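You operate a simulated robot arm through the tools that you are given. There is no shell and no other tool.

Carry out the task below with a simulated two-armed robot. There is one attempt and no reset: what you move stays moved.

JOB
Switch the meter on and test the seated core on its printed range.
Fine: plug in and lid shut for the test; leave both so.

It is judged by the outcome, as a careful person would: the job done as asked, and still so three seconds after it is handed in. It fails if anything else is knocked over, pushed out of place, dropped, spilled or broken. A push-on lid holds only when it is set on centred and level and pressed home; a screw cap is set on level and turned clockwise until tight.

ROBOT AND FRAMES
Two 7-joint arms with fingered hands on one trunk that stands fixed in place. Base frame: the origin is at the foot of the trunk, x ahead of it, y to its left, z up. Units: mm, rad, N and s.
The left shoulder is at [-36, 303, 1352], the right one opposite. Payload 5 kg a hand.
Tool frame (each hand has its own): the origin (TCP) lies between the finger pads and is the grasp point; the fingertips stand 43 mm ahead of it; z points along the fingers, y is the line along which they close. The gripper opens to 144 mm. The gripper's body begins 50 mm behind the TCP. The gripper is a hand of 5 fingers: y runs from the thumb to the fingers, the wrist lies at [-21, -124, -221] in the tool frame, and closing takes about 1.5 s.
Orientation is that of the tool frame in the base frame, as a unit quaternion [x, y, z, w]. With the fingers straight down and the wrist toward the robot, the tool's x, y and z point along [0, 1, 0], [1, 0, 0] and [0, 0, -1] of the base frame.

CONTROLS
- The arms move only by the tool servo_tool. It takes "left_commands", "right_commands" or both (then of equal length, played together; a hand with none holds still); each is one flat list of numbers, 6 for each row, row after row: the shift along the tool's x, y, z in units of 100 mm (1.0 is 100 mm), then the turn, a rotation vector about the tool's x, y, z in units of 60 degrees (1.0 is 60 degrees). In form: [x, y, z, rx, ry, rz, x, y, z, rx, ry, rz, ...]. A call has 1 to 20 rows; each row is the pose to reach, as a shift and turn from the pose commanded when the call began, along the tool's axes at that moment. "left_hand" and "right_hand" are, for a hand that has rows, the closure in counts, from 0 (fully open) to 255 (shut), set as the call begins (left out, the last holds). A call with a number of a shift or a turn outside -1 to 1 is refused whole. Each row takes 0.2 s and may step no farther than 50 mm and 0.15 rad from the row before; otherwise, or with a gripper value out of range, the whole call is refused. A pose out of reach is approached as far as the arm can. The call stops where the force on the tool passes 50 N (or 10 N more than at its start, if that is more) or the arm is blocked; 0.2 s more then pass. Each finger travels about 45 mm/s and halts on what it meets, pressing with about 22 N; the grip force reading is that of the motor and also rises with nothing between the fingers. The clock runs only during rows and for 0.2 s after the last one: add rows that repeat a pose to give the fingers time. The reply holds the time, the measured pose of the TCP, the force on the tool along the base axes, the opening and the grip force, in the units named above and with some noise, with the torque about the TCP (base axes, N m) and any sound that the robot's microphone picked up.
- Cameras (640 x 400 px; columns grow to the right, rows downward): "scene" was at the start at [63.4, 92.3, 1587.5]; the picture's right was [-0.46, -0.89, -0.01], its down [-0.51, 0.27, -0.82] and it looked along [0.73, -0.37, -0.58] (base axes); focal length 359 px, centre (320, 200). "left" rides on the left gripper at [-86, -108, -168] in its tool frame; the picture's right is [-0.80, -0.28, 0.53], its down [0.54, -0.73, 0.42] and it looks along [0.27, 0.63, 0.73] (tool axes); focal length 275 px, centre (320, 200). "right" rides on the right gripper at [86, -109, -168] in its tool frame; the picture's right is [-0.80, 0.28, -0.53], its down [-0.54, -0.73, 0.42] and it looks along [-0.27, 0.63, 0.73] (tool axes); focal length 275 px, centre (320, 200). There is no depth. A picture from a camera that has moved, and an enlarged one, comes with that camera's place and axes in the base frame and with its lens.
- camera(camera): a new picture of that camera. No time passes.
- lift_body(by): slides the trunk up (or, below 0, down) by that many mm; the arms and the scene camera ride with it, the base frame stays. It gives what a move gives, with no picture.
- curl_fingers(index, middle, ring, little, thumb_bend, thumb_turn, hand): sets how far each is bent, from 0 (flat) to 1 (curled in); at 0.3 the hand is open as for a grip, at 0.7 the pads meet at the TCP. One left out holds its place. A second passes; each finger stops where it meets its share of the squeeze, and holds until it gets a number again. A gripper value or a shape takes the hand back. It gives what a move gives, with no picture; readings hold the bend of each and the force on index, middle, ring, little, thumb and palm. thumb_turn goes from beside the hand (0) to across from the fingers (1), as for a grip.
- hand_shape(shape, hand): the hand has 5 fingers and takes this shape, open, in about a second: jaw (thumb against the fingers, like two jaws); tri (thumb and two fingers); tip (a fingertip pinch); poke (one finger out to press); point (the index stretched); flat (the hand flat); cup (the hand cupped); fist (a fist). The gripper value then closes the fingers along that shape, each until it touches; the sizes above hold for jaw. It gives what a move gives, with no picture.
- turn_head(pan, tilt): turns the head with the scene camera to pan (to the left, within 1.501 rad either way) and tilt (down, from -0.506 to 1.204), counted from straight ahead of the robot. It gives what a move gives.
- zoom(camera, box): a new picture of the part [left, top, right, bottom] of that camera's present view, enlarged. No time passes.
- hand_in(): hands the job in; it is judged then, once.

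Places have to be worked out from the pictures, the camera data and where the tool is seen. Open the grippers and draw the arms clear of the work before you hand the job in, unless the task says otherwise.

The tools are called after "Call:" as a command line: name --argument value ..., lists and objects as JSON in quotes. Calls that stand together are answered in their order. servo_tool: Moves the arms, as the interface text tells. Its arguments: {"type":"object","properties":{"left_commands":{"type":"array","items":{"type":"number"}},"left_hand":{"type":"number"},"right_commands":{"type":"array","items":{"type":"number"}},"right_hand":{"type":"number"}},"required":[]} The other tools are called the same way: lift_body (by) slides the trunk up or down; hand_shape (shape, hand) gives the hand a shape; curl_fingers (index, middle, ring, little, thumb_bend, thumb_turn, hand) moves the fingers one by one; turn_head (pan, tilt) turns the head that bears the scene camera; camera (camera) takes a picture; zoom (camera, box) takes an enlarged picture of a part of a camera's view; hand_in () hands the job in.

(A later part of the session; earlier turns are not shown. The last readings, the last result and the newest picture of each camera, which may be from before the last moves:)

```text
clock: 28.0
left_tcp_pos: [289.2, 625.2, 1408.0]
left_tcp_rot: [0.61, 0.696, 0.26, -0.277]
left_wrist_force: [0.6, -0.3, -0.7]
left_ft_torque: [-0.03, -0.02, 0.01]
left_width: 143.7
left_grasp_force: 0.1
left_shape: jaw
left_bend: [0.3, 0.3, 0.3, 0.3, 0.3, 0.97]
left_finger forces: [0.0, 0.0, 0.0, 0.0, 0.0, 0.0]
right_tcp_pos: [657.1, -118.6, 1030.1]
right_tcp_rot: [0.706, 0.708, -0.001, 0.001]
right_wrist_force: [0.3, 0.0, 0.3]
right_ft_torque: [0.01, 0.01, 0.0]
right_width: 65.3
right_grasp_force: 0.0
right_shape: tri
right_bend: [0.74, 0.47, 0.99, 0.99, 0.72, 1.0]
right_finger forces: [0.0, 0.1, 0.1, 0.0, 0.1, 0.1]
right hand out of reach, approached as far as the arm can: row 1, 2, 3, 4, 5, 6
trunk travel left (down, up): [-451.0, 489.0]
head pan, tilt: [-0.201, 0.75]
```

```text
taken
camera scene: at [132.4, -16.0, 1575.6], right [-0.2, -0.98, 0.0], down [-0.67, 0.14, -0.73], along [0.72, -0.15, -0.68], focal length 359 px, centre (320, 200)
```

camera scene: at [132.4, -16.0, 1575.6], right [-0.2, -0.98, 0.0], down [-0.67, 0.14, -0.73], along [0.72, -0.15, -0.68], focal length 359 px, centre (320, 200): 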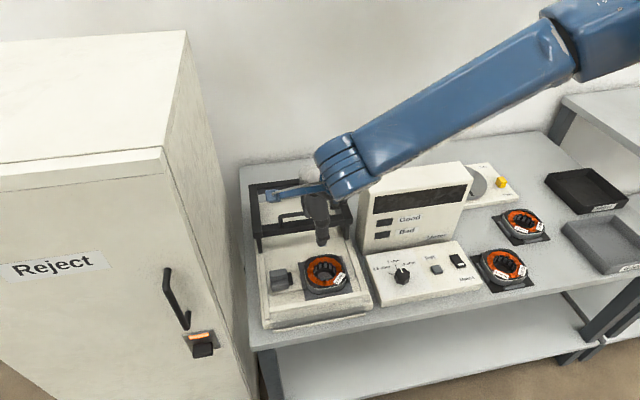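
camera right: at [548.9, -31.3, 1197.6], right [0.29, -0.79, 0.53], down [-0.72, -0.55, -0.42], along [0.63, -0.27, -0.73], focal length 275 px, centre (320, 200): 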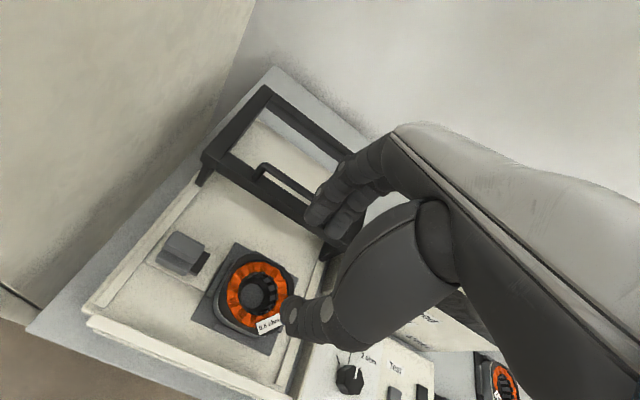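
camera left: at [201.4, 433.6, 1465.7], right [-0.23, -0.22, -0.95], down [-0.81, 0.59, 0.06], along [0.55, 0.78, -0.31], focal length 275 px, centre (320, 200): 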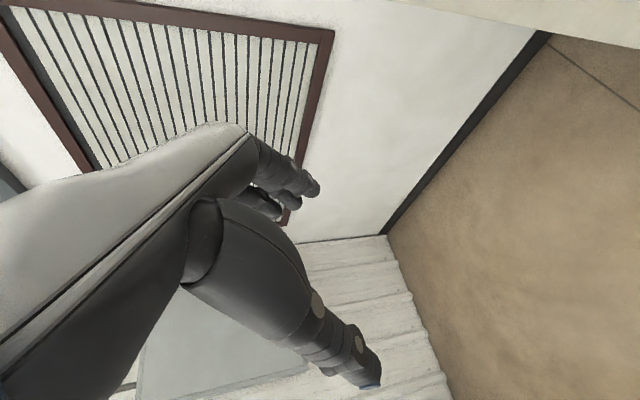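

The right arm stopped short at [657, -119, 1030]: its elbow sits high in front after the disturbance and a joint seems at its limit. Lower down there may be more room, so I descend 70 mm here (tips stay 100 mm above the core) and see whether it can then move left.

Call:
servo_tool --right_commands '[0, 0, 0.14, 0, 0, 0, 0, 0, 0.28, 0, 0, 0, 0, 0, 0.42, 0, 0, 0, 0, 0, 0.56, 0, 0, 0, 0, 0, 0.7, 0, 0, 0]'

Call:
servo_tool --right_commands '[0.1, 0, 0, 0, 0, 0, 0.2, 0, 0, 0, 0, 0, 0.3, 0, 0, 0, 0, 0]'

Call:
camera --camera "scene"

```text
clock: 29.2
left_tcp_pos: [290.7, 625.3, 1407.3]
left_tcp_rot: [0.609, 0.696, 0.26, -0.276]
left_wrist_force: [-0.3, -0.1, 0.4]
left_ft_torque: [0.01, 0.01, 0.02]
left_width: 144.2
left_grasp_force: 0.0
left_shape: jaw
left_bend: [0.3, 0.3, 0.3, 0.3, 0.3, 0.97]
left_finger forces: [0.0, 0.1, 0.0, 0.0, 0.0, 0.1]
right_tcp_pos: [642.5, -148.2, 987.0]
right_tcp_rot: [0.706, 0.708, -0.001, 0.0]
right_wrist_force: [0.3, -1.3, 0.0]
right_ft_torque: [0.03, 0.01, 0.03]
right_width: 65.2
right_grasp_force: 0.0
right_shape: tri
right_bend: [0.74, 0.47, 0.99, 0.99, 0.72, 1.0]
right_finger forces: [0.1, 0.2, 0.0, 0.0, 0.1, 0.1]
right hand out of reach, approached as far as the arm can: row 1, 2, 3, 4, 5
trunk travel left (down, up): [-451.0, 489.0]
head pan, tilt: [-0.201, 0.75]
```

```text
clock: 30.0
left_tcp_pos: [290.3, 626.0, 1407.4]
left_tcp_rot: [0.61, 0.696, 0.261, -0.276]
left_wrist_force: [0.3, 0.8, -0.4]
left_ft_torque: [-0.02, 0.01, -0.01]
left_width: 144.0
left_grasp_force: 0.1
left_shape: jaw
left_bend: [0.3, 0.3, 0.3, 0.3, 0.3, 0.97]
left_finger forces: [0.0, 0.0, 0.0, 0.0, 0.0, 0.0]
right_tcp_pos: [641.6, -138.1, 997.5]
right_tcp_rot: [0.706, 0.708, -0.001, -0.001]
right_wrist_force: [-0.1, -0.4, 0.7]
right_ft_torque: [0.0, 0.01, 0.03]
right_width: 65.2
right_grasp_force: 0.0
right_shape: tri
right_bend: [0.74, 0.47, 0.99, 0.99, 0.72, 1.0]
right_finger forces: [0.0, 0.0, 0.0, 0.0, 0.0, 0.0]
right hand out of reach, approached as far as the arm can: row 1, 2, 3
trunk travel left (down, up): [-451.0, 489.0]
head pan, tilt: [-0.201, 0.75]
```

```text
taken
camera scene: at [132.2, -15.6, 1575.6], right [-0.2, -0.98, 0.0], down [-0.67, 0.14, -0.73], along [0.72, -0.15, -0.68], focal length 359 px, centre (320, 200)
```

scene: 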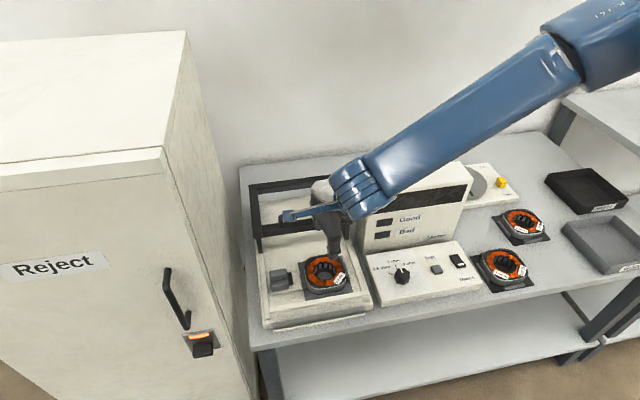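

The right arm slides along a limit with this hand heading. I test whether turning the hand about the vertical (yaw +40 degrees, the wrist swinging to the right, as it was earlier) frees it.

Call:
servo_tool --right_commands '[0, 0, 0, 0, 0, -0.08, 0, 0, 0, 0, 0, -0.17, 0, 0, 0, 0, 0, -0.25, 0, 0, 0, 0, 0, -0.33, 0, 0, 0, 0, 0, -0.42, 0, 0, 0, 0, 0, -0.5, 0, 0, 0, 0, 0, -0.58, 0, 0, 0, 0, 0, -0.67]'

Call:
camera --camera "scene"

```text
clock: 31.8
left_tcp_pos: [290.7, 625.4, 1408.5]
left_tcp_rot: [0.609, 0.696, 0.26, -0.276]
left_wrist_force: [-0.5, 0.0, -0.5]
left_ft_torque: [0.01, -0.01, 0.01]
left_width: 143.8
left_grasp_force: 0.1
left_shape: jaw
left_bend: [0.3, 0.3, 0.3, 0.3, 0.3, 0.97]
left_finger forces: [0.0, 0.0, 0.0, 0.0, 0.0, 0.1]
right_tcp_pos: [640.7, -139.0, 997.3]
right_tcp_rot: [0.42, 0.908, 0.0, 0.0]
right_wrist_force: [-0.1, 0.7, 0.3]
right_ft_torque: [-0.02, 0.04, -0.04]
right_width: 65.1
right_grasp_force: 0.2
right_shape: tri
right_bend: [0.74, 0.47, 0.99, 0.99, 0.72, 1.0]
right_finger forces: [0.1, 0.0, 0.1, 0.0, 0.1, 0.1]
trunk travel left (down, up): [-451.0, 489.0]
head pan, tilt: [-0.201, 0.75]
```

```text
taken
camera scene: at [132.3, -15.6, 1575.6], right [-0.2, -0.98, 0.0], down [-0.67, 0.14, -0.73], along [0.72, -0.15, -0.68], focal length 359 px, centre (320, 200)
```

scene: 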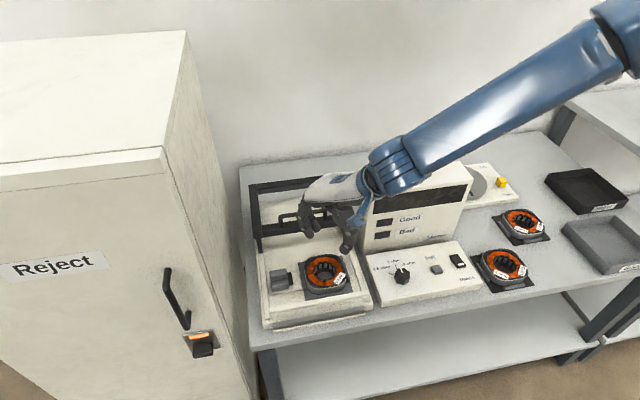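

Turning the hand freed it, so I'll work with the hand turned 90 degrees (thumb side right), which also suits pushing the plug to the right with a finger pad. I turn the remaining 50 degrees here, still high above the core.

Call:
servo_tool --right_commands '[0, 0, 0, 0, 0, -0.083, 0, 0, 0, 0, 0, -0.166, 0, 0, 0, 0, 0, -0.249, 0, 0, 0, 0, 0, -0.332, 0, 0, 0, 0, 0, -0.415, 0, 0, 0, 0, 0, -0.498, 0, 0, 0, 0, 0, -0.581, 0, 0, 0, 0, 0, -0.664, 0, 0, 0, 0, 0, -0.747, 0, 0, 0, 0, 0, -0.83]'

Call:
hand_shape --hand "right" --shape "poke"

Call:
camera --camera "scene"

Call:
camera --camera "right"

```text
clock: 34.0
left_tcp_pos: [291.6, 626.1, 1407.1]
left_tcp_rot: [0.61, 0.696, 0.26, -0.275]
left_wrist_force: [0.8, 0.3, 0.5]
left_ft_torque: [0.0, 0.0, -0.03]
left_width: 143.8
left_grasp_force: 0.1
left_shape: jaw
left_bend: [0.3, 0.3, 0.3, 0.3, 0.3, 0.97]
left_finger forces: [0.1, 0.1, 0.0, 0.1, 0.0, 0.0]
right_tcp_pos: [639.9, -137.4, 998.3]
right_tcp_rot: [-0.002, 1.0, -0.001, -0.001]
right_wrist_force: [-0.6, 0.4, 0.2]
right_ft_torque: [-0.03, 0.03, 0.03]
right_width: 65.1
right_grasp_force: 0.0
right_shape: tri
right_bend: [0.74, 0.47, 0.99, 0.99, 0.72, 1.0]
right_finger forces: [0.1, 0.0, 0.0, 0.1, 0.1, 0.0]
trunk travel left (down, up): [-451.0, 489.0]
head pan, tilt: [-0.201, 0.75]
```

```text
clock: 34.9
left_tcp_pos: [290.8, 625.0, 1408.2]
left_tcp_rot: [0.61, 0.696, 0.26, -0.276]
left_wrist_force: [-0.3, -0.2, 0.1]
left_ft_torque: [0.0, -0.03, -0.02]
left_width: 144.2
left_grasp_force: 0.0
left_shape: jaw
left_bend: [0.3, 0.3, 0.3, 0.3, 0.3, 0.97]
left_finger forces: [0.0, 0.0, 0.1, 0.0, 0.1, 0.0]
right_tcp_pos: [639.7, -138.0, 997.5]
right_tcp_rot: [-0.001, 1.0, -0.001, 0.0]
right_wrist_force: [0.9, 0.0, 0.1]
right_ft_torque: [-0.01, 0.0, -0.01]
right_width: 0.0
right_grasp_force: 0.1
right_shape: poke
right_bend: [0.7, 0.7, 0.99, 0.99, 1.0, 1.0]
right_finger forces: [0.0, 0.0, 0.1, 0.0, 0.0, 0.1]
trunk travel left (down, up): [-451.0, 489.0]
head pan, tilt: [-0.201, 0.75]
```

```text
taken
camera scene: at [132.2, -16.2, 1575.6], right [-0.2, -0.98, 0.0], down [-0.67, 0.14, -0.73], along [0.72, -0.15, -0.68], focal length 359 px, centre (320, 200)
```

scene: 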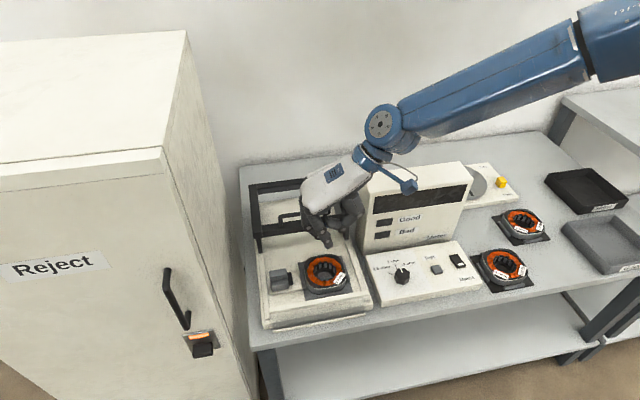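

```text
taken
camera right: at [555.2, -246.1, 1166.0], right [0.8, 0.29, 0.53], down [0.54, -0.73, -0.42], along [0.27, 0.63, -0.73], focal length 275 px, centre (320, 200)
```

right: 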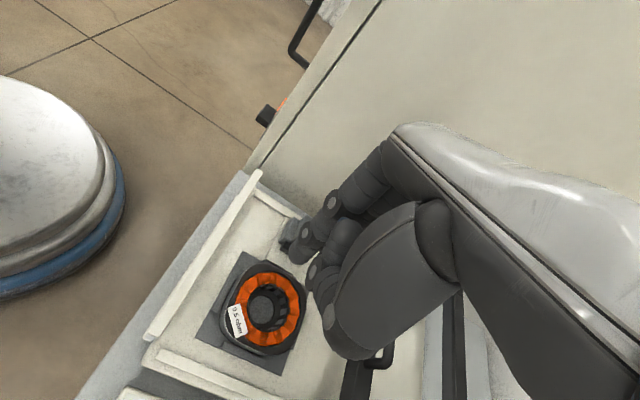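

The hand is now turned 90 degrees without trouble, and I can see the whole hand from the scene camera. I enlarge it to confirm the index tip is the lowest point.

Call:
zoom --camera "scene" --box '[270, 160, 390, 270]'

Call:
zoom --camera "right" --box '[240, 170, 380, 320]'

```text
3.64 times, centred on (330, 215) of scene
camera zoom: at [132.2, -16.2, 1575.6], right [-0.2, -0.98, 0.0], down [-0.67, 0.14, -0.73], along [0.72, -0.15, -0.68], focal length 1304 px, centre (284, 146)
```

zoom: 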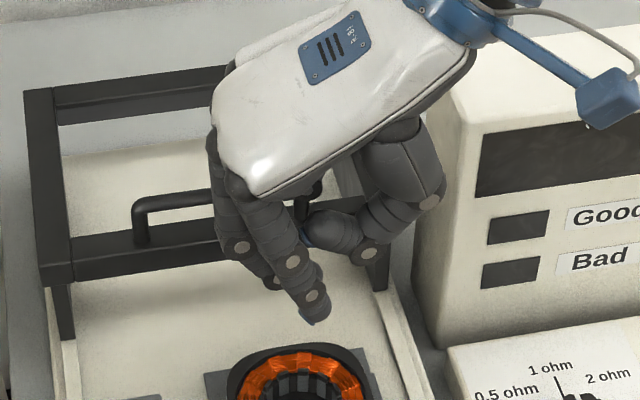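

```text
2.67 times, centred on (310, 245) of right
camera zoom: at [555.2, -246.1, 1166.0], right [0.8, 0.29, 0.53], down [0.54, -0.73, -0.42], along [0.27, 0.63, -0.73], focal length 734 px, centre (347, 80)
```

zoom: 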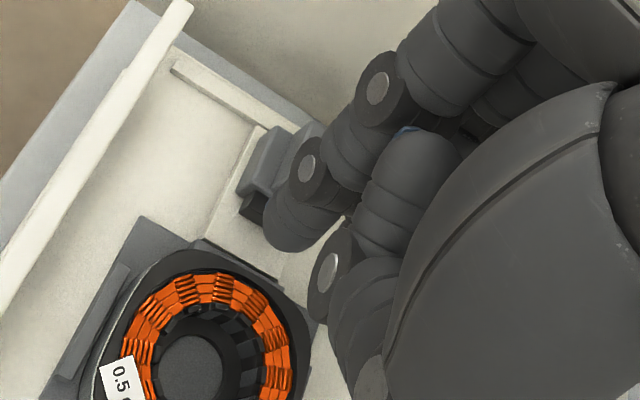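

The index tip sits at about tool (11, 0, 39) and is clearly the lowest point. I move in two steps to above the left end of the plug, [690, 16, 940].

Call:
servo_tool --right_commands '[-0.05, 0.15, 0.06, 0, 0, 0, -0.1, 0.31, 0.12, 0, 0, 0, -0.15, 0.46, 0.17, 0, 0, 0, -0.2, 0.62, 0.23, 0, 0, 0, -0.25, 0.77, 0.29, 0, 0, 0]'

Call:
servo_tool --right_commands '[-0.05, 0.15, 0.06, 0, 0, 0, -0.1, 0.31, 0.12, 0, 0, 0, -0.15, 0.46, 0.17, 0, 0, 0, -0.2, 0.62, 0.23, 0, 0, 0, -0.25, 0.77, 0.29, 0, 0, 0]'

Call:
camera --camera "scene"

Call:
camera --camera "right"

```text
clock: 36.1
left_tcp_pos: [288.4, 624.8, 1407.8]
left_tcp_rot: [0.61, 0.696, 0.26, -0.276]
left_wrist_force: [0.5, 0.2, 0.8]
left_ft_torque: [0.0, 0.02, 0.02]
left_width: 144.0
left_grasp_force: 0.0
left_shape: jaw
left_bend: [0.3, 0.3, 0.3, 0.3, 0.3, 0.97]
left_finger forces: [0.0, 0.0, 0.0, 0.1, 0.0, 0.0]
right_tcp_pos: [639.9, -96.7, 1003.3]
right_tcp_rot: [-0.001, 1.0, -0.002, 0.001]
right_wrist_force: [-0.1, 0.0, 0.5]
right_ft_torque: [0.01, 0.04, -0.03]
right_width: 0.0
right_grasp_force: 0.1
right_shape: poke
right_bend: [0.7, 0.7, 0.99, 0.99, 1.0, 1.0]
right_finger forces: [0.0, 0.0, 0.0, 0.0, 0.0, 0.0]
right hand out of reach, approached as far as the arm can: row 2, 3, 4, 5
trunk travel left (down, up): [-451.0, 489.0]
head pan, tilt: [-0.201, 0.75]
```

```text
clock: 37.3
left_tcp_pos: [290.2, 624.8, 1409.0]
left_tcp_rot: [0.609, 0.697, 0.261, -0.275]
left_wrist_force: [-0.2, 1.0, 0.0]
left_ft_torque: [-0.03, 0.02, 0.01]
left_width: 143.7
left_grasp_force: 0.1
left_shape: jaw
left_bend: [0.3, 0.3, 0.3, 0.3, 0.3, 0.97]
left_finger forces: [0.0, 0.0, 0.0, 0.0, 0.1, 0.0]
right_tcp_pos: [631.0, -76.8, 1016.8]
right_tcp_rot: [-0.001, 1.0, -0.001, 0.0]
right_wrist_force: [0.6, 0.5, -0.1]
right_ft_torque: [0.0, -0.02, -0.01]
right_width: 0.0
right_grasp_force: 0.1
right_shape: poke
right_bend: [0.7, 0.7, 0.99, 0.99, 1.0, 1.0]
right_finger forces: [0.0, 0.0, 0.0, 0.1, 0.1, 0.0]
right hand out of reach, approached as far as the arm can: row 1, 2, 3, 4, 5
trunk travel left (down, up): [-451.0, 489.0]
head pan, tilt: [-0.201, 0.75]
```

```text
taken
camera scene: at [132.2, -15.9, 1575.6], right [-0.2, -0.98, 0.0], down [-0.67, 0.14, -0.73], along [0.72, -0.15, -0.68], focal length 359 px, centre (320, 200)
```

scene: 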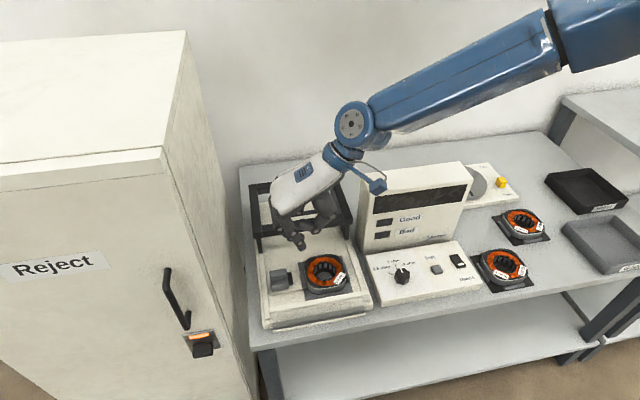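

```text
taken
camera right: at [545.0, -185.4, 1185.4], right [0.8, 0.29, 0.53], down [0.54, -0.73, -0.42], along [0.27, 0.63, -0.73], focal length 275 px, centre (320, 200)
```

right: 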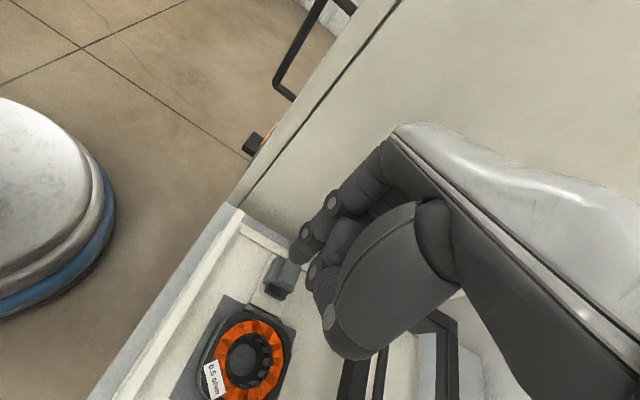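

The arm again slides along a limit, because the elbow is still thrown up in front of the shoulder. I'll bring the hand back to open space on the right and re-pose the arm with the elbow low; first retreat up and to the right, turning the hand back to heading ahead.

Call:
servo_tool --right_commands '[0.07, -0.15, -0.07, 0, 0, 0.083, 0.15, -0.3, -0.15, 0, 0, 0.167, 0.22, -0.45, -0.22, 0, 0, 0.25, 0.29, -0.61, -0.29, 0, 0, 0.333, 0.37, -0.76, -0.37, 0, 0, 0.417, 0.44, -0.91, -0.44, 0, 0, 0.5]'

Call:
servo_tool --right_commands '[-0.01, -0.17, -0.07, 0, 0, 0.083, -0.02, -0.33, -0.15, 0, 0, 0.167, -0.035, -0.5, -0.22, 0, 0, 0.25, -0.047, -0.66, -0.29, 0, 0, 0.333, -0.06, -0.83, -0.37, 0, 0, 0.417, -0.07, -1.0, -0.44, 0, 0, 0.5]'

Call:
camera --camera "scene"

```text
clock: 38.7
left_tcp_pos: [289.0, 626.6, 1407.4]
left_tcp_rot: [0.609, 0.697, 0.26, -0.276]
left_wrist_force: [-0.3, 0.3, 0.6]
left_ft_torque: [-0.01, 0.01, -0.05]
left_width: 143.9
left_grasp_force: 0.0
left_shape: jaw
left_bend: [0.3, 0.3, 0.3, 0.3, 0.3, 0.97]
left_finger forces: [0.0, 0.1, 0.0, 0.1, 0.0, 0.0]
right_tcp_pos: [583.1, -171.3, 1065.3]
right_tcp_rot: [0.258, 0.966, -0.002, -0.001]
right_wrist_force: [-0.4, 0.5, -0.6]
right_ft_torque: [-0.03, 0.01, -0.02]
right_width: 0.1
right_grasp_force: 0.1
right_shape: poke
right_bend: [0.7, 0.7, 0.99, 0.99, 1.0, 1.0]
right_finger forces: [0.0, 0.0, 0.1, 0.1, 0.0, 0.0]
trunk travel left (down, up): [-451.0, 489.0]
head pan, tilt: [-0.201, 0.75]
```

```text
clock: 40.1
left_tcp_pos: [288.5, 624.2, 1408.3]
left_tcp_rot: [0.609, 0.697, 0.261, -0.276]
left_wrist_force: [0.2, 0.0, 0.6]
left_ft_torque: [0.01, -0.05, -0.02]
left_width: 144.1
left_grasp_force: 0.0
left_shape: jaw
left_bend: [0.3, 0.3, 0.3, 0.3, 0.3, 0.97]
left_finger forces: [0.0, 0.0, 0.0, 0.1, 0.1, 0.0]
right_tcp_pos: [539.1, -285.4, 1102.7]
right_tcp_rot: [0.495, 0.869, 0.01, -0.001]
right_wrist_force: [-1.1, -0.4, -0.1]
right_ft_torque: [0.04, 0.0, -0.01]
right_width: 0.0
right_grasp_force: 0.2
right_shape: poke
right_bend: [0.7, 0.7, 0.99, 0.99, 1.0, 1.0]
right_finger forces: [0.0, 0.1, 0.1, 0.0, 0.1, 0.1]
right hand out of reach, approached as far as the arm can: row 1, 2, 3, 4, 5, 6
trunk travel left (down, up): [-451.0, 489.0]
head pan, tilt: [-0.201, 0.75]
```

```text
taken
camera scene: at [130.5, -16.6, 1575.8], right [-0.2, -0.98, 0.0], down [-0.67, 0.14, -0.73], along [0.72, -0.15, -0.68], focal length 359 px, centre (320, 200)
```

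scene: 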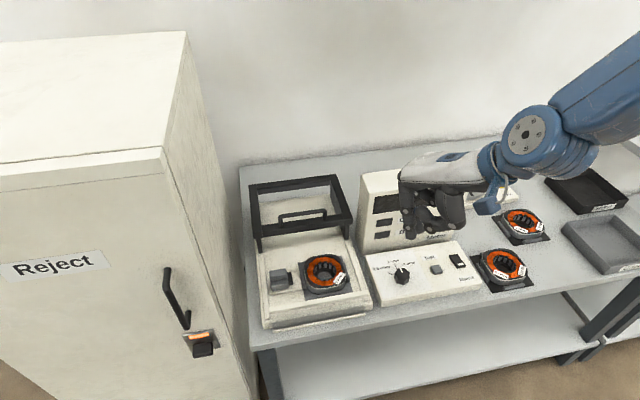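

The arm keeps moving but near its limit. I continue to the right and back to heading ahead, toward [490, -385, 1100].

Call:
servo_tool --right_commands '[-0.1, -0.15, 0, 0, 0, 0.083, -0.2, -0.31, 0, 0, 0, 0.167, -0.3, -0.47, 0, 0, 0, 0.25, -0.4, -0.63, 0, 0, 0, 0.333, -0.5, -0.78, 0, 0, 0, 0.417, -0.6, -0.94, 0, 0, 0, 0.5]'

Call:
camera --camera "scene"

```text
clock: 41.5
left_tcp_pos: [289.6, 624.2, 1408.0]
left_tcp_rot: [0.609, 0.696, 0.26, -0.275]
left_wrist_force: [0.2, -0.3, -0.6]
left_ft_torque: [0.03, -0.03, -0.04]
left_width: 143.9
left_grasp_force: 0.0
left_shape: jaw
left_bend: [0.3, 0.3, 0.3, 0.3, 0.3, 0.97]
left_finger forces: [0.0, 0.1, 0.0, 0.0, 0.0, 0.0]
right_tcp_pos: [480.6, -421.9, 1081.7]
right_tcp_rot: [0.701, 0.713, 0.015, -0.002]
right_wrist_force: [-0.1, 0.3, -1.1]
right_ft_torque: [0.0, 0.0, -0.02]
right_width: 0.2
right_grasp_force: 0.1
right_shape: poke
right_bend: [0.7, 0.7, 0.99, 0.99, 1.0, 1.0]
right_finger forces: [0.0, 0.0, 0.0, 0.1, 0.1, 0.0]
right hand out of reach, approached as far as the arm can: row 1, 2, 3, 4, 5, 6
trunk travel left (down, up): [-451.0, 489.0]
head pan, tilt: [-0.201, 0.75]
```

```text
taken
camera scene: at [132.5, -16.4, 1575.6], right [-0.2, -0.98, 0.0], down [-0.67, 0.14, -0.73], along [0.72, -0.15, -0.68], focal length 359 px, centre (320, 200)
```

scene: 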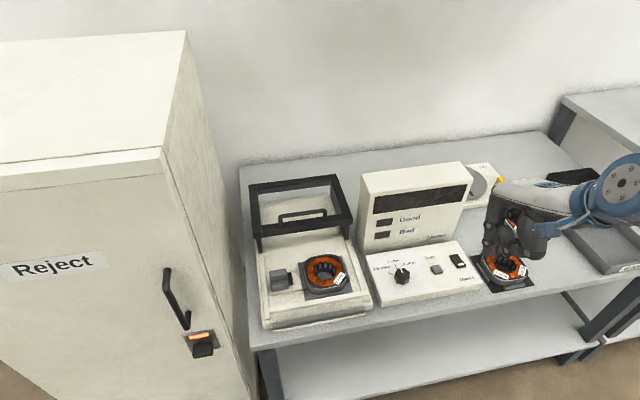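

The hand is back on the right heading ahead, [481, -422, 1082]. To bring the elbow down I tilt the hand so that the fingers point forward, which forces the forearm to come from below; first 30 degrees.

Call:
servo_tool --right_commands '[0, 0.06, 0.06, -0.083, 0, 0, 0, 0.12, 0.12, -0.167, 0, 0, 0, 0.18, 0.18, -0.25, 0, 0, 0, 0.24, 0.24, -0.333, 0, 0, 0, 0.3, 0.3, -0.417, 0, 0, 0, 0.36, 0.36, -0.5, 0, 0]'

Call:
camera --camera "scene"

```text
clock: 42.9
left_tcp_pos: [289.1, 623.8, 1408.8]
left_tcp_rot: [0.61, 0.696, 0.261, -0.276]
left_wrist_force: [-1.3, 0.8, 0.9]
left_ft_torque: [-0.02, 0.01, -0.01]
left_width: 143.9
left_grasp_force: 0.2
left_shape: jaw
left_bend: [0.3, 0.3, 0.3, 0.3, 0.3, 0.97]
left_finger forces: [0.0, 0.1, 0.0, 0.1, 0.0, 0.0]
right_tcp_pos: [517.1, -421.0, 1042.2]
right_tcp_rot: [0.682, 0.684, 0.183, 0.183]
right_wrist_force: [0.6, 0.0, 0.7]
right_ft_torque: [-0.01, 0.03, 0.03]
right_width: 0.0
right_grasp_force: 0.1
right_shape: poke
right_bend: [0.7, 0.7, 0.99, 0.99, 1.0, 1.0]
right_finger forces: [0.0, 0.0, 0.1, 0.0, 0.0, 0.0]
right hand out of reach, approached as far as the arm can: row 1, 2, 3, 4, 5, 6
trunk travel left (down, up): [-451.0, 489.0]
head pan, tilt: [-0.201, 0.75]
```

```text
taken
camera scene: at [131.8, -17.1, 1575.7], right [-0.2, -0.98, 0.0], down [-0.67, 0.14, -0.73], along [0.72, -0.15, -0.68], focal length 359 px, centre (320, 200)
```

scene: 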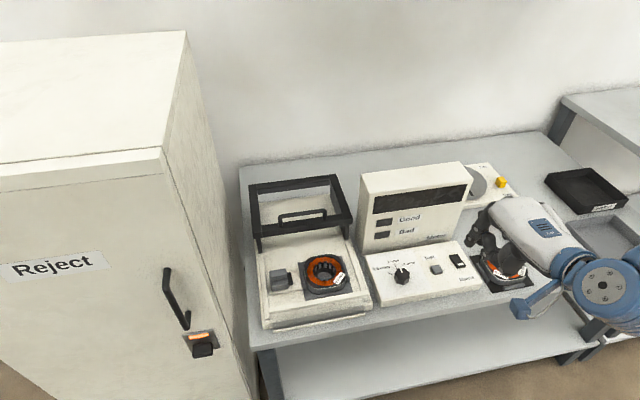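

That worked, and the wrist has come lower. I tilt another 30 degrees forward while going a little lower.

Call:
servo_tool --right_commands '[0, 0.02, 0.08, -0.083, 0, 0, 0, 0.05, 0.16, -0.167, 0, 0, 0, 0.07, 0.24, -0.25, 0, 0, 0, 0.1, 0.32, -0.333, 0, 0, 0, 0.12, 0.4, -0.417, 0, 0, 0, 0.15, 0.48, -0.5, 0, 0]'

Call:
camera --camera "scene"

```text
clock: 44.3
left_tcp_pos: [289.8, 625.2, 1409.4]
left_tcp_rot: [0.609, 0.696, 0.26, -0.276]
left_wrist_force: [0.3, 0.2, -0.1]
left_ft_torque: [0.0, 0.01, 0.01]
left_width: 143.8
left_grasp_force: 0.1
left_shape: jaw
left_bend: [0.3, 0.3, 0.3, 0.3, 0.3, 0.97]
left_finger forces: [0.1, 0.0, 0.0, 0.0, 0.0, 0.1]
right_tcp_pos: [556.0, -421.0, 1010.8]
right_tcp_rot: [0.611, 0.614, 0.353, 0.354]
right_wrist_force: [0.2, 1.1, -0.1]
right_ft_torque: [-0.01, 0.0, 0.0]
right_width: 0.0
right_grasp_force: 0.0
right_shape: poke
right_bend: [0.7, 0.7, 0.99, 0.99, 1.0, 1.0]
right_finger forces: [0.0, 0.0, 0.0, 0.1, 0.0, 0.0]
trunk travel left (down, up): [-451.0, 489.0]
head pan, tilt: [-0.201, 0.75]
```

```text
taken
camera scene: at [132.0, -16.1, 1575.7], right [-0.2, -0.98, 0.0], down [-0.67, 0.14, -0.73], along [0.72, -0.15, -0.68], focal length 359 px, centre (320, 200)
```

scene: 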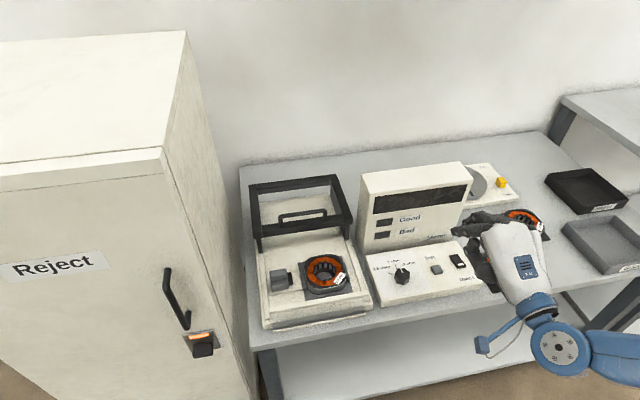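

The arm is now fully within reach, wrist low and elbow out to the right. I try moving left in this forward-tilted pose, well above the console, to see if the limit is gone.

Call:
servo_tool --right_commands '[0.17, 0, 0, 0, 0, 0, 0.33, 0, 0, 0, 0, 0, 0.5, 0, 0, 0, 0, 0, 0.67, 0, 0, 0, 0, 0, 0.83, 0, 0, 0, 0, 0, 1.0, 0, 0, 0, 0, 0]'

Call:
servo_tool --right_commands '[0.17, 0, 0, 0, 0, 0, 0.33, 0, 0, 0, 0, 0, 0.5, 0, 0, 0, 0, 0, 0.67, 0, 0, 0, 0, 0, 0.83, 0, 0, 0, 0, 0, 1.0, 0, 0, 0, 0, 0]'

Call:
camera --camera "scene"

```text
clock: 45.7
left_tcp_pos: [290.2, 626.7, 1408.1]
left_tcp_rot: [0.609, 0.696, 0.261, -0.276]
left_wrist_force: [0.4, 1.3, 0.5]
left_ft_torque: [-0.03, 0.02, -0.03]
left_width: 144.0
left_grasp_force: 0.0
left_shape: jaw
left_bend: [0.3, 0.3, 0.3, 0.3, 0.3, 0.97]
left_finger forces: [0.0, 0.0, 0.1, 0.0, 0.1, 0.0]
right_tcp_pos: [554.2, -321.6, 1012.1]
right_tcp_rot: [0.612, 0.614, 0.353, 0.354]
right_wrist_force: [-0.6, 0.8, 0.5]
right_ft_torque: [0.02, -0.01, -0.04]
right_width: 0.0
right_grasp_force: 0.1
right_shape: poke
right_bend: [0.7, 0.7, 0.99, 0.99, 1.0, 1.0]
right_finger forces: [0.0, 0.0, 0.0, 0.0, 0.0, 0.1]
trunk travel left (down, up): [-451.0, 489.0]
head pan, tilt: [-0.201, 0.75]
```

```text
clock: 47.1
left_tcp_pos: [289.0, 625.9, 1408.5]
left_tcp_rot: [0.61, 0.695, 0.262, -0.276]
left_wrist_force: [-0.1, 0.2, -0.3]
left_ft_torque: [-0.02, 0.03, 0.02]
left_width: 143.9
left_grasp_force: 0.0
left_shape: jaw
left_bend: [0.3, 0.3, 0.3, 0.3, 0.3, 0.97]
left_finger forces: [0.0, 0.0, 0.0, 0.0, 0.1, 0.0]
right_tcp_pos: [553.7, -223.0, 1012.3]
right_tcp_rot: [0.611, 0.614, 0.352, 0.354]
right_wrist_force: [-0.6, 0.2, 0.4]
right_ft_torque: [-0.01, -0.02, -0.01]
right_width: 0.1
right_grasp_force: 0.0
right_shape: poke
right_bend: [0.7, 0.7, 0.99, 0.99, 1.0, 1.0]
right_finger forces: [0.1, 0.1, 0.0, 0.0, 0.0, 0.0]
trunk travel left (down, up): [-451.0, 489.0]
head pan, tilt: [-0.201, 0.75]
```

```text
taken
camera scene: at [132.1, -15.3, 1575.6], right [-0.2, -0.98, 0.0], down [-0.67, 0.14, -0.73], along [0.72, -0.15, -0.68], focal length 359 px, centre (320, 200)
```

scene: 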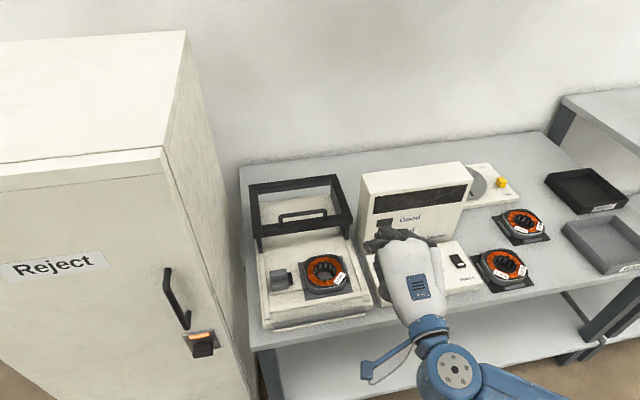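

No limit in this pose. I continue left to about y -25.

Call:
servo_tool --right_commands '[0.17, 0, 0, 0, 0, 0, 0.33, 0, 0, 0, 0, 0, 0.5, 0, 0, 0, 0, 0, 0.67, 0, 0, 0, 0, 0, 0.83, 0, 0, 0, 0, 0, 1.0, 0, 0, 0, 0, 0]'

Call:
servo_tool --right_commands '[0.17, 0, 0, 0, 0, 0, 0.33, 0, 0, 0, 0, 0, 0.5, 0, 0, 0, 0, 0, 0.67, 0, 0, 0, 0, 0, 0.83, 0, 0, 0, 0, 0, 1.0, 0, 0, 0, 0, 0]'

Call:
camera --camera "scene"

Call:
camera --camera "right"

```text
clock: 48.5
left_tcp_pos: [289.8, 626.0, 1409.4]
left_tcp_rot: [0.61, 0.696, 0.261, -0.276]
left_wrist_force: [0.6, 0.6, -0.3]
left_ft_torque: [0.02, 0.02, -0.05]
left_width: 144.1
left_grasp_force: 0.0
left_shape: jaw
left_bend: [0.3, 0.3, 0.3, 0.3, 0.3, 0.97]
left_finger forces: [0.0, 0.0, 0.0, 0.0, 0.0, 0.1]
right_tcp_pos: [552.1, -121.1, 1009.2]
right_tcp_rot: [0.611, 0.615, 0.353, 0.353]
right_wrist_force: [0.5, -0.3, 0.4]
right_ft_torque: [0.0, -0.01, -0.02]
right_width: 0.0
right_grasp_force: 0.1
right_shape: poke
right_bend: [0.7, 0.7, 0.99, 0.99, 1.0, 1.0]
right_finger forces: [0.0, 0.0, 0.1, 0.0, 0.0, 0.1]
trunk travel left (down, up): [-451.0, 489.0]
head pan, tilt: [-0.201, 0.75]
```

```text
clock: 49.9
left_tcp_pos: [288.9, 626.2, 1407.2]
left_tcp_rot: [0.609, 0.697, 0.26, -0.275]
left_wrist_force: [-0.2, 0.0, -0.1]
left_ft_torque: [0.01, 0.0, -0.01]
left_width: 144.1
left_grasp_force: 0.0
left_shape: jaw
left_bend: [0.3, 0.3, 0.3, 0.3, 0.3, 0.97]
left_finger forces: [0.0, 0.1, 0.0, 0.0, 0.1, 0.0]
right_tcp_pos: [556.5, -19.8, 1010.5]
right_tcp_rot: [0.611, 0.614, 0.353, 0.354]
right_wrist_force: [0.6, -0.3, 0.0]
right_ft_torque: [0.0, -0.01, 0.01]
right_width: 0.0
right_grasp_force: 0.1
right_shape: poke
right_bend: [0.7, 0.7, 0.99, 0.99, 1.0, 1.0]
right_finger forces: [0.0, 0.1, 0.0, 0.1, 0.0, 0.0]
trunk travel left (down, up): [-451.0, 489.0]
head pan, tilt: [-0.201, 0.75]
```

```text
taken
camera scene: at [132.1, -15.0, 1575.6], right [-0.2, -0.98, 0.0], down [-0.67, 0.14, -0.73], along [0.72, -0.15, -0.68], focal length 359 px, centre (320, 200)
```

scene: 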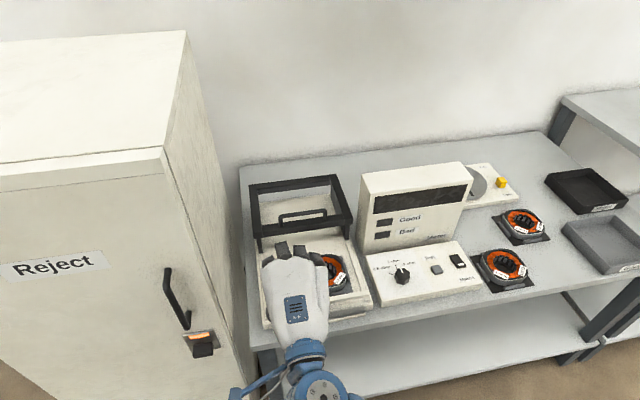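

```text
taken
camera right: at [356.6, 65.8, 999.8], right [-0.32, -0.8, 0.52], down [0.0, -0.55, -0.84], along [0.95, -0.26, 0.18], focal length 275 px, centre (320, 200)
```

right: 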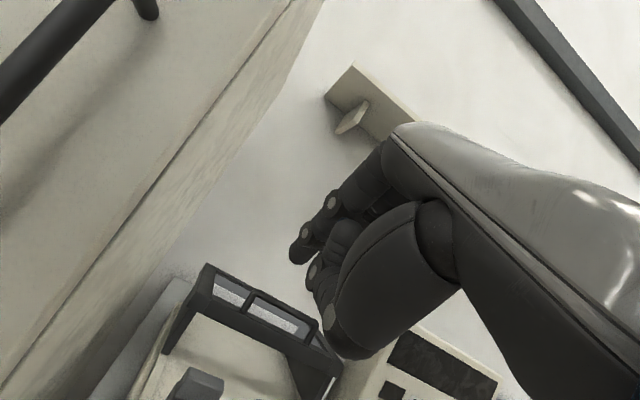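

The reach is fine here at y -20. Now I tilt the hand back 30 degrees toward pointing down, moving a little forward.

Call:
servo_tool --right_commands '[0, 0.04, 0.06, 0.083, 0, 0, 0, 0.08, 0.13, 0.167, 0, 0, 0, 0.11, 0.19, 0.25, 0, 0, 0, 0.15, 0.26, 0.333, 0, 0, 0, 0.19, 0.32, 0.417, 0, 0, 0, 0.22, 0.39, 0.5, 0, 0]'

Call:
camera --camera "scene"

Call:
camera --camera "right"

```text
clock: 51.3
left_tcp_pos: [290.7, 625.9, 1408.3]
left_tcp_rot: [0.61, 0.696, 0.261, -0.275]
left_wrist_force: [-0.4, 1.0, 0.0]
left_ft_torque: [-0.03, 0.0, 0.02]
left_width: 143.9
left_grasp_force: 0.0
left_shape: jaw
left_bend: [0.3, 0.3, 0.3, 0.3, 0.3, 0.97]
left_finger forces: [0.0, 0.0, 0.1, 0.0, 0.0, 0.1]
right_tcp_pos: [599.5, -21.0, 1008.2]
right_tcp_rot: [0.682, 0.684, 0.18, 0.183]
right_wrist_force: [-0.1, 0.5, 1.0]
right_ft_torque: [0.01, 0.0, 0.01]
right_width: 0.0
right_grasp_force: 0.0
right_shape: poke
right_bend: [0.7, 0.7, 0.99, 0.99, 1.0, 1.0]
right_finger forces: [0.1, 0.1, 0.0, 0.0, 0.0, 0.0]
trunk travel left (down, up): [-451.0, 489.0]
head pan, tilt: [-0.201, 0.75]
```

```text
taken
camera scene: at [133.1, -15.6, 1575.5], right [-0.2, -0.98, 0.0], down [-0.67, 0.14, -0.73], along [0.72, -0.15, -0.68], focal length 359 px, centre (320, 200)
```

scene: 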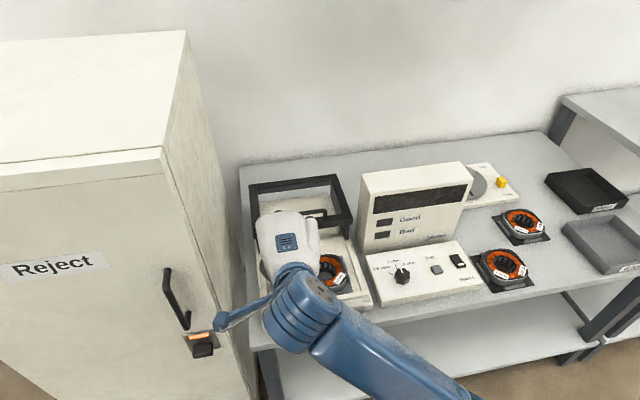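

```text
taken
camera right: at [422.4, 65.3, 1098.9], right [-0.02, -0.79, 0.61], down [-0.42, -0.55, -0.73], along [0.91, -0.27, -0.32], focal length 275 px, centre (320, 200)
```

right: 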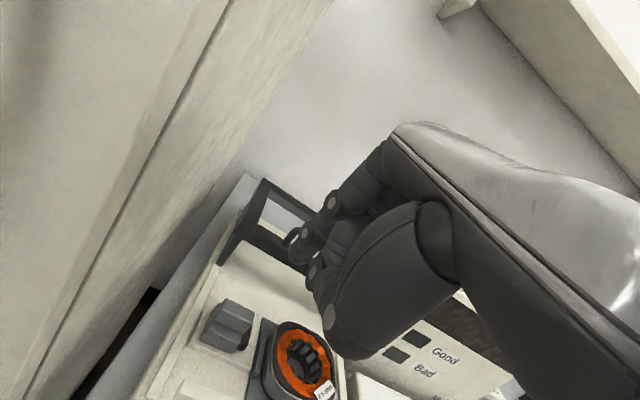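

The elbow is low now and the arm is comfortable. I tilt the last 30 degrees to point straight down while moving forward above the plug, and set the tri shape.

Call:
servo_tool --right_commands '[0, 0.06, 0.07, 0.083, 0, 0, 0, 0.11, 0.14, 0.167, 0, 0, 0, 0.17, 0.21, 0.25, 0, 0, 0, 0.22, 0.28, 0.333, 0, 0, 0, 0.28, 0.35, 0.417, 0, 0, 0, 0.33, 0.42, 0.5, 0, 0]'

Call:
hand_shape --hand "right" --shape "tri"

Call:
camera --camera "right"

Call:
camera --camera "scene"

```text
clock: 52.7
left_tcp_pos: [290.8, 625.2, 1408.2]
left_tcp_rot: [0.61, 0.696, 0.26, -0.276]
left_wrist_force: [0.2, -0.3, 0.5]
left_ft_torque: [-0.01, 0.01, -0.01]
left_width: 143.9
left_grasp_force: 0.0
left_shape: jaw
left_bend: [0.3, 0.3, 0.3, 0.3, 0.3, 0.97]
left_finger forces: [0.1, 0.0, 0.0, 0.0, 0.0, 0.0]
right_tcp_pos: [646.7, -25.3, 983.0]
right_tcp_rot: [0.707, 0.708, -0.008, 0.003]
right_wrist_force: [-0.1, -0.1, -0.5]
right_ft_torque: [0.02, 0.0, 0.0]
right_width: 0.0
right_grasp_force: 0.1
right_shape: poke
right_bend: [0.7, 0.7, 0.99, 0.99, 1.0, 1.0]
right_finger forces: [0.1, 0.0, 0.0, 0.1, 0.0, 0.0]
trunk travel left (down, up): [-451.0, 489.0]
head pan, tilt: [-0.201, 0.75]
```

```text
clock: 53.6
left_tcp_pos: [291.1, 625.6, 1408.8]
left_tcp_rot: [0.609, 0.696, 0.261, -0.276]
left_wrist_force: [-0.3, 0.0, -0.4]
left_ft_torque: [-0.01, 0.0, -0.02]
left_width: 144.0
left_grasp_force: 0.1
left_shape: jaw
left_bend: [0.3, 0.3, 0.3, 0.3, 0.3, 0.97]
left_finger forces: [0.1, 0.1, 0.0, 0.0, 0.0, 0.0]
right_tcp_pos: [647.3, -25.9, 986.5]
right_tcp_rot: [0.707, 0.707, -0.005, 0.004]
right_wrist_force: [-0.8, 0.0, 0.1]
right_ft_torque: [0.0, -0.01, 0.02]
right_width: 143.8
right_grasp_force: 0.0
right_shape: tri
right_bend: [0.3, 0.3, 0.99, 0.99, 0.3, 0.98]
right_finger forces: [0.0, 0.1, 0.0, 0.0, 0.0, 0.0]
trunk travel left (down, up): [-451.0, 489.0]
head pan, tilt: [-0.201, 0.75]
```

```text
taken
camera right: at [540.3, 62.8, 1153.5], right [0.28, -0.79, 0.54], down [-0.73, -0.55, -0.42], along [0.63, -0.28, -0.73], focal length 275 px, centre (320, 200)
```

right: 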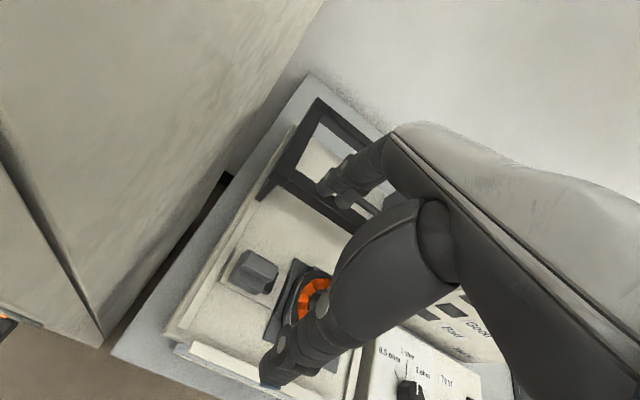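

```text
taken
camera scene: at [132.1, -15.7, 1575.6], right [-0.2, -0.98, 0.0], down [-0.67, 0.14, -0.73], along [0.72, -0.15, -0.68], focal length 359 px, centre (320, 200)
```

scene: 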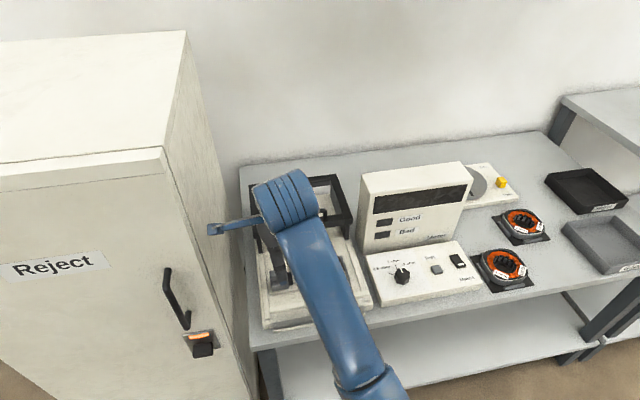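

The arm is in a natural pose right above the plug at [647, -26, 987]. I close the tri grip to about 54 mm and lower to [679, -21, 900], then look.

Call:
servo_tool --right_commands '[0.01, 0.05, 0.14, 0, 0, 0, 0.02, 0.11, 0.29, 0, 0, 0, 0.025, 0.16, 0.43, 0, 0, 0, 0.03, 0.21, 0.57, 0, 0, 0, 0.04, 0.27, 0.72, 0, 0, 0, 0.05, 0.32, 0.86, 0, 0, 0]' --right_hand 160

Call:
camera --camera "right"

Call:
camera --camera "scene"

Call:
zoom --camera "right" --box '[200, 150, 380, 330]'

```text
clock: 55.0
left_tcp_pos: [290.5, 625.7, 1408.0]
left_tcp_rot: [0.609, 0.696, 0.26, -0.276]
left_wrist_force: [-0.8, 0.7, 0.1]
left_ft_torque: [0.01, 0.0, -0.02]
left_width: 143.8
left_grasp_force: 0.1
left_shape: jaw
left_bend: [0.3, 0.3, 0.3, 0.3, 0.3, 0.97]
left_finger forces: [0.0, 0.0, 0.0, 0.1, 0.1, 0.0]
right_tcp_pos: [678.9, -18.4, 901.7]
right_tcp_rot: [0.706, 0.709, -0.004, 0.003]
right_wrist_force: [0.7, 0.4, -0.6]
right_ft_torque: [-0.02, -0.02, 0.01]
right_width: 54.0
right_grasp_force: 0.1
right_shape: tri
right_bend: [0.74, 0.5, 0.99, 0.99, 0.73, 1.0]
right_finger forces: [0.1, 0.1, 0.1, 0.0, 0.0, 0.1]
trunk travel left (down, up): [-451.0, 489.0]
head pan, tilt: [-0.201, 0.75]
```

```text
taken
camera right: at [571.7, 68.2, 1068.0], right [0.29, -0.79, 0.54], down [-0.72, -0.55, -0.42], along [0.63, -0.27, -0.73], focal length 275 px, centre (320, 200)
```

right: 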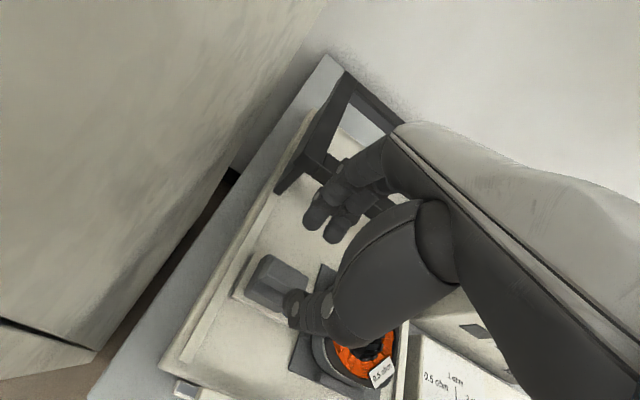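

```text
taken
camera scene: at [132.2, -15.7, 1575.6], right [-0.2, -0.98, 0.0], down [-0.67, 0.14, -0.73], along [0.72, -0.15, -0.68], focal length 359 px, centre (320, 200)
```

scene: 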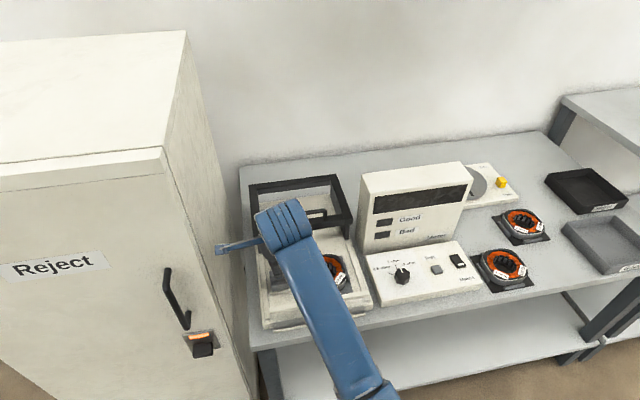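

```text
2.22 times, centred on (290, 240) of right
camera zoom: at [571.7, 68.2, 1068.0], right [0.29, -0.79, 0.54], down [-0.72, -0.55, -0.42], along [0.63, -0.27, -0.73], focal length 612 px, centre (387, 111)
```

zoom: 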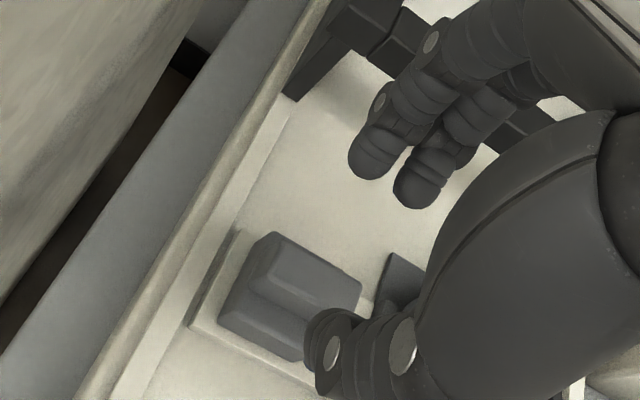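

Thumb and the two fingers straddle the fin, with the TCP at [679, -18, 902], centred on it. I lower 52 mm so the tips reach around the fin, just above the ledge.

Call:
servo_tool --right_commands '[0, 0, 0.1, 0, 0, 0, 0, 0, 0.2, 0, 0, 0, 0, 0, 0.3, 0, 0, 0, 0, 0, 0.4, 0, 0, 0, 0, 0, 0.47, 0, 0, 0, 0, 0, 0.52, 0, 0, 0]'

Call:
camera --camera "right"

Call:
zoom --camera "right" --box '[230, 180, 390, 340]'

```text
clock: 56.4
left_tcp_pos: [289.7, 625.7, 1409.5]
left_tcp_rot: [0.609, 0.697, 0.26, -0.276]
left_wrist_force: [-0.1, 0.5, 0.1]
left_ft_torque: [-0.01, 0.02, 0.02]
left_width: 144.4
left_grasp_force: 0.1
left_shape: jaw
left_bend: [0.3, 0.3, 0.3, 0.3, 0.3, 0.97]
left_finger forces: [0.1, 0.1, 0.1, 0.0, 0.0, 0.1]
right_tcp_pos: [679.4, -15.1, 850.4]
right_tcp_rot: [0.706, 0.708, -0.001, -0.001]
right_wrist_force: [0.0, 0.2, -0.8]
right_ft_torque: [0.06, 0.0, -0.05]
right_width: 54.0
right_grasp_force: 0.0
right_shape: tri
right_bend: [0.74, 0.5, 0.99, 0.99, 0.73, 1.0]
right_finger forces: [0.0, 0.0, 0.1, 0.0, 0.0, 0.0]
trunk travel left (down, up): [-451.0, 489.0]
head pan, tilt: [-0.201, 0.75]
```

```text
taken
camera right: at [571.8, 70.7, 1017.6], right [0.29, -0.79, 0.54], down [-0.72, -0.55, -0.42], along [0.63, -0.27, -0.73], focal length 275 px, centre (320, 200)
```

right: 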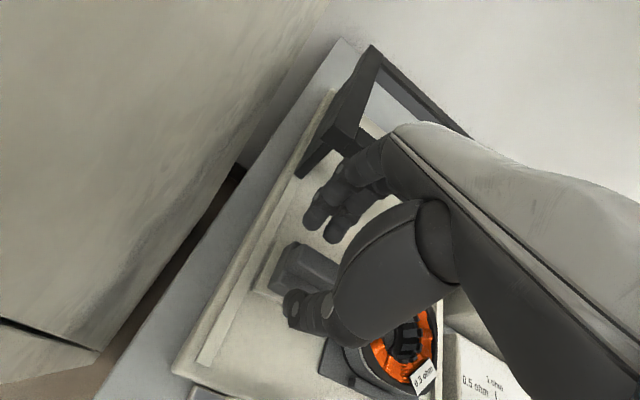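

```text
2.50 times, centred on (310, 260) of right
camera zoom: at [571.8, 70.7, 1017.6], right [0.29, -0.79, 0.54], down [-0.72, -0.55, -0.42], along [0.63, -0.27, -0.73], focal length 688 px, centre (345, 50)
```

zoom: 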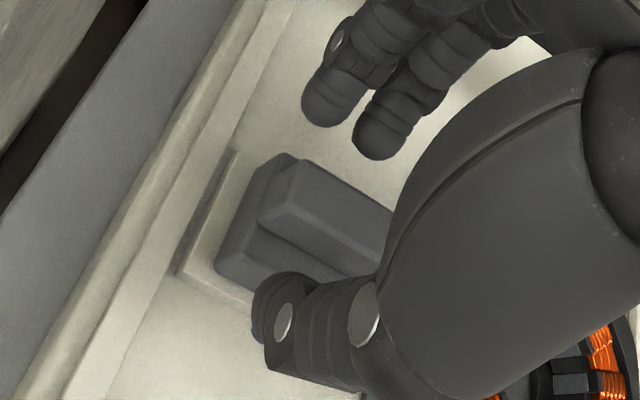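

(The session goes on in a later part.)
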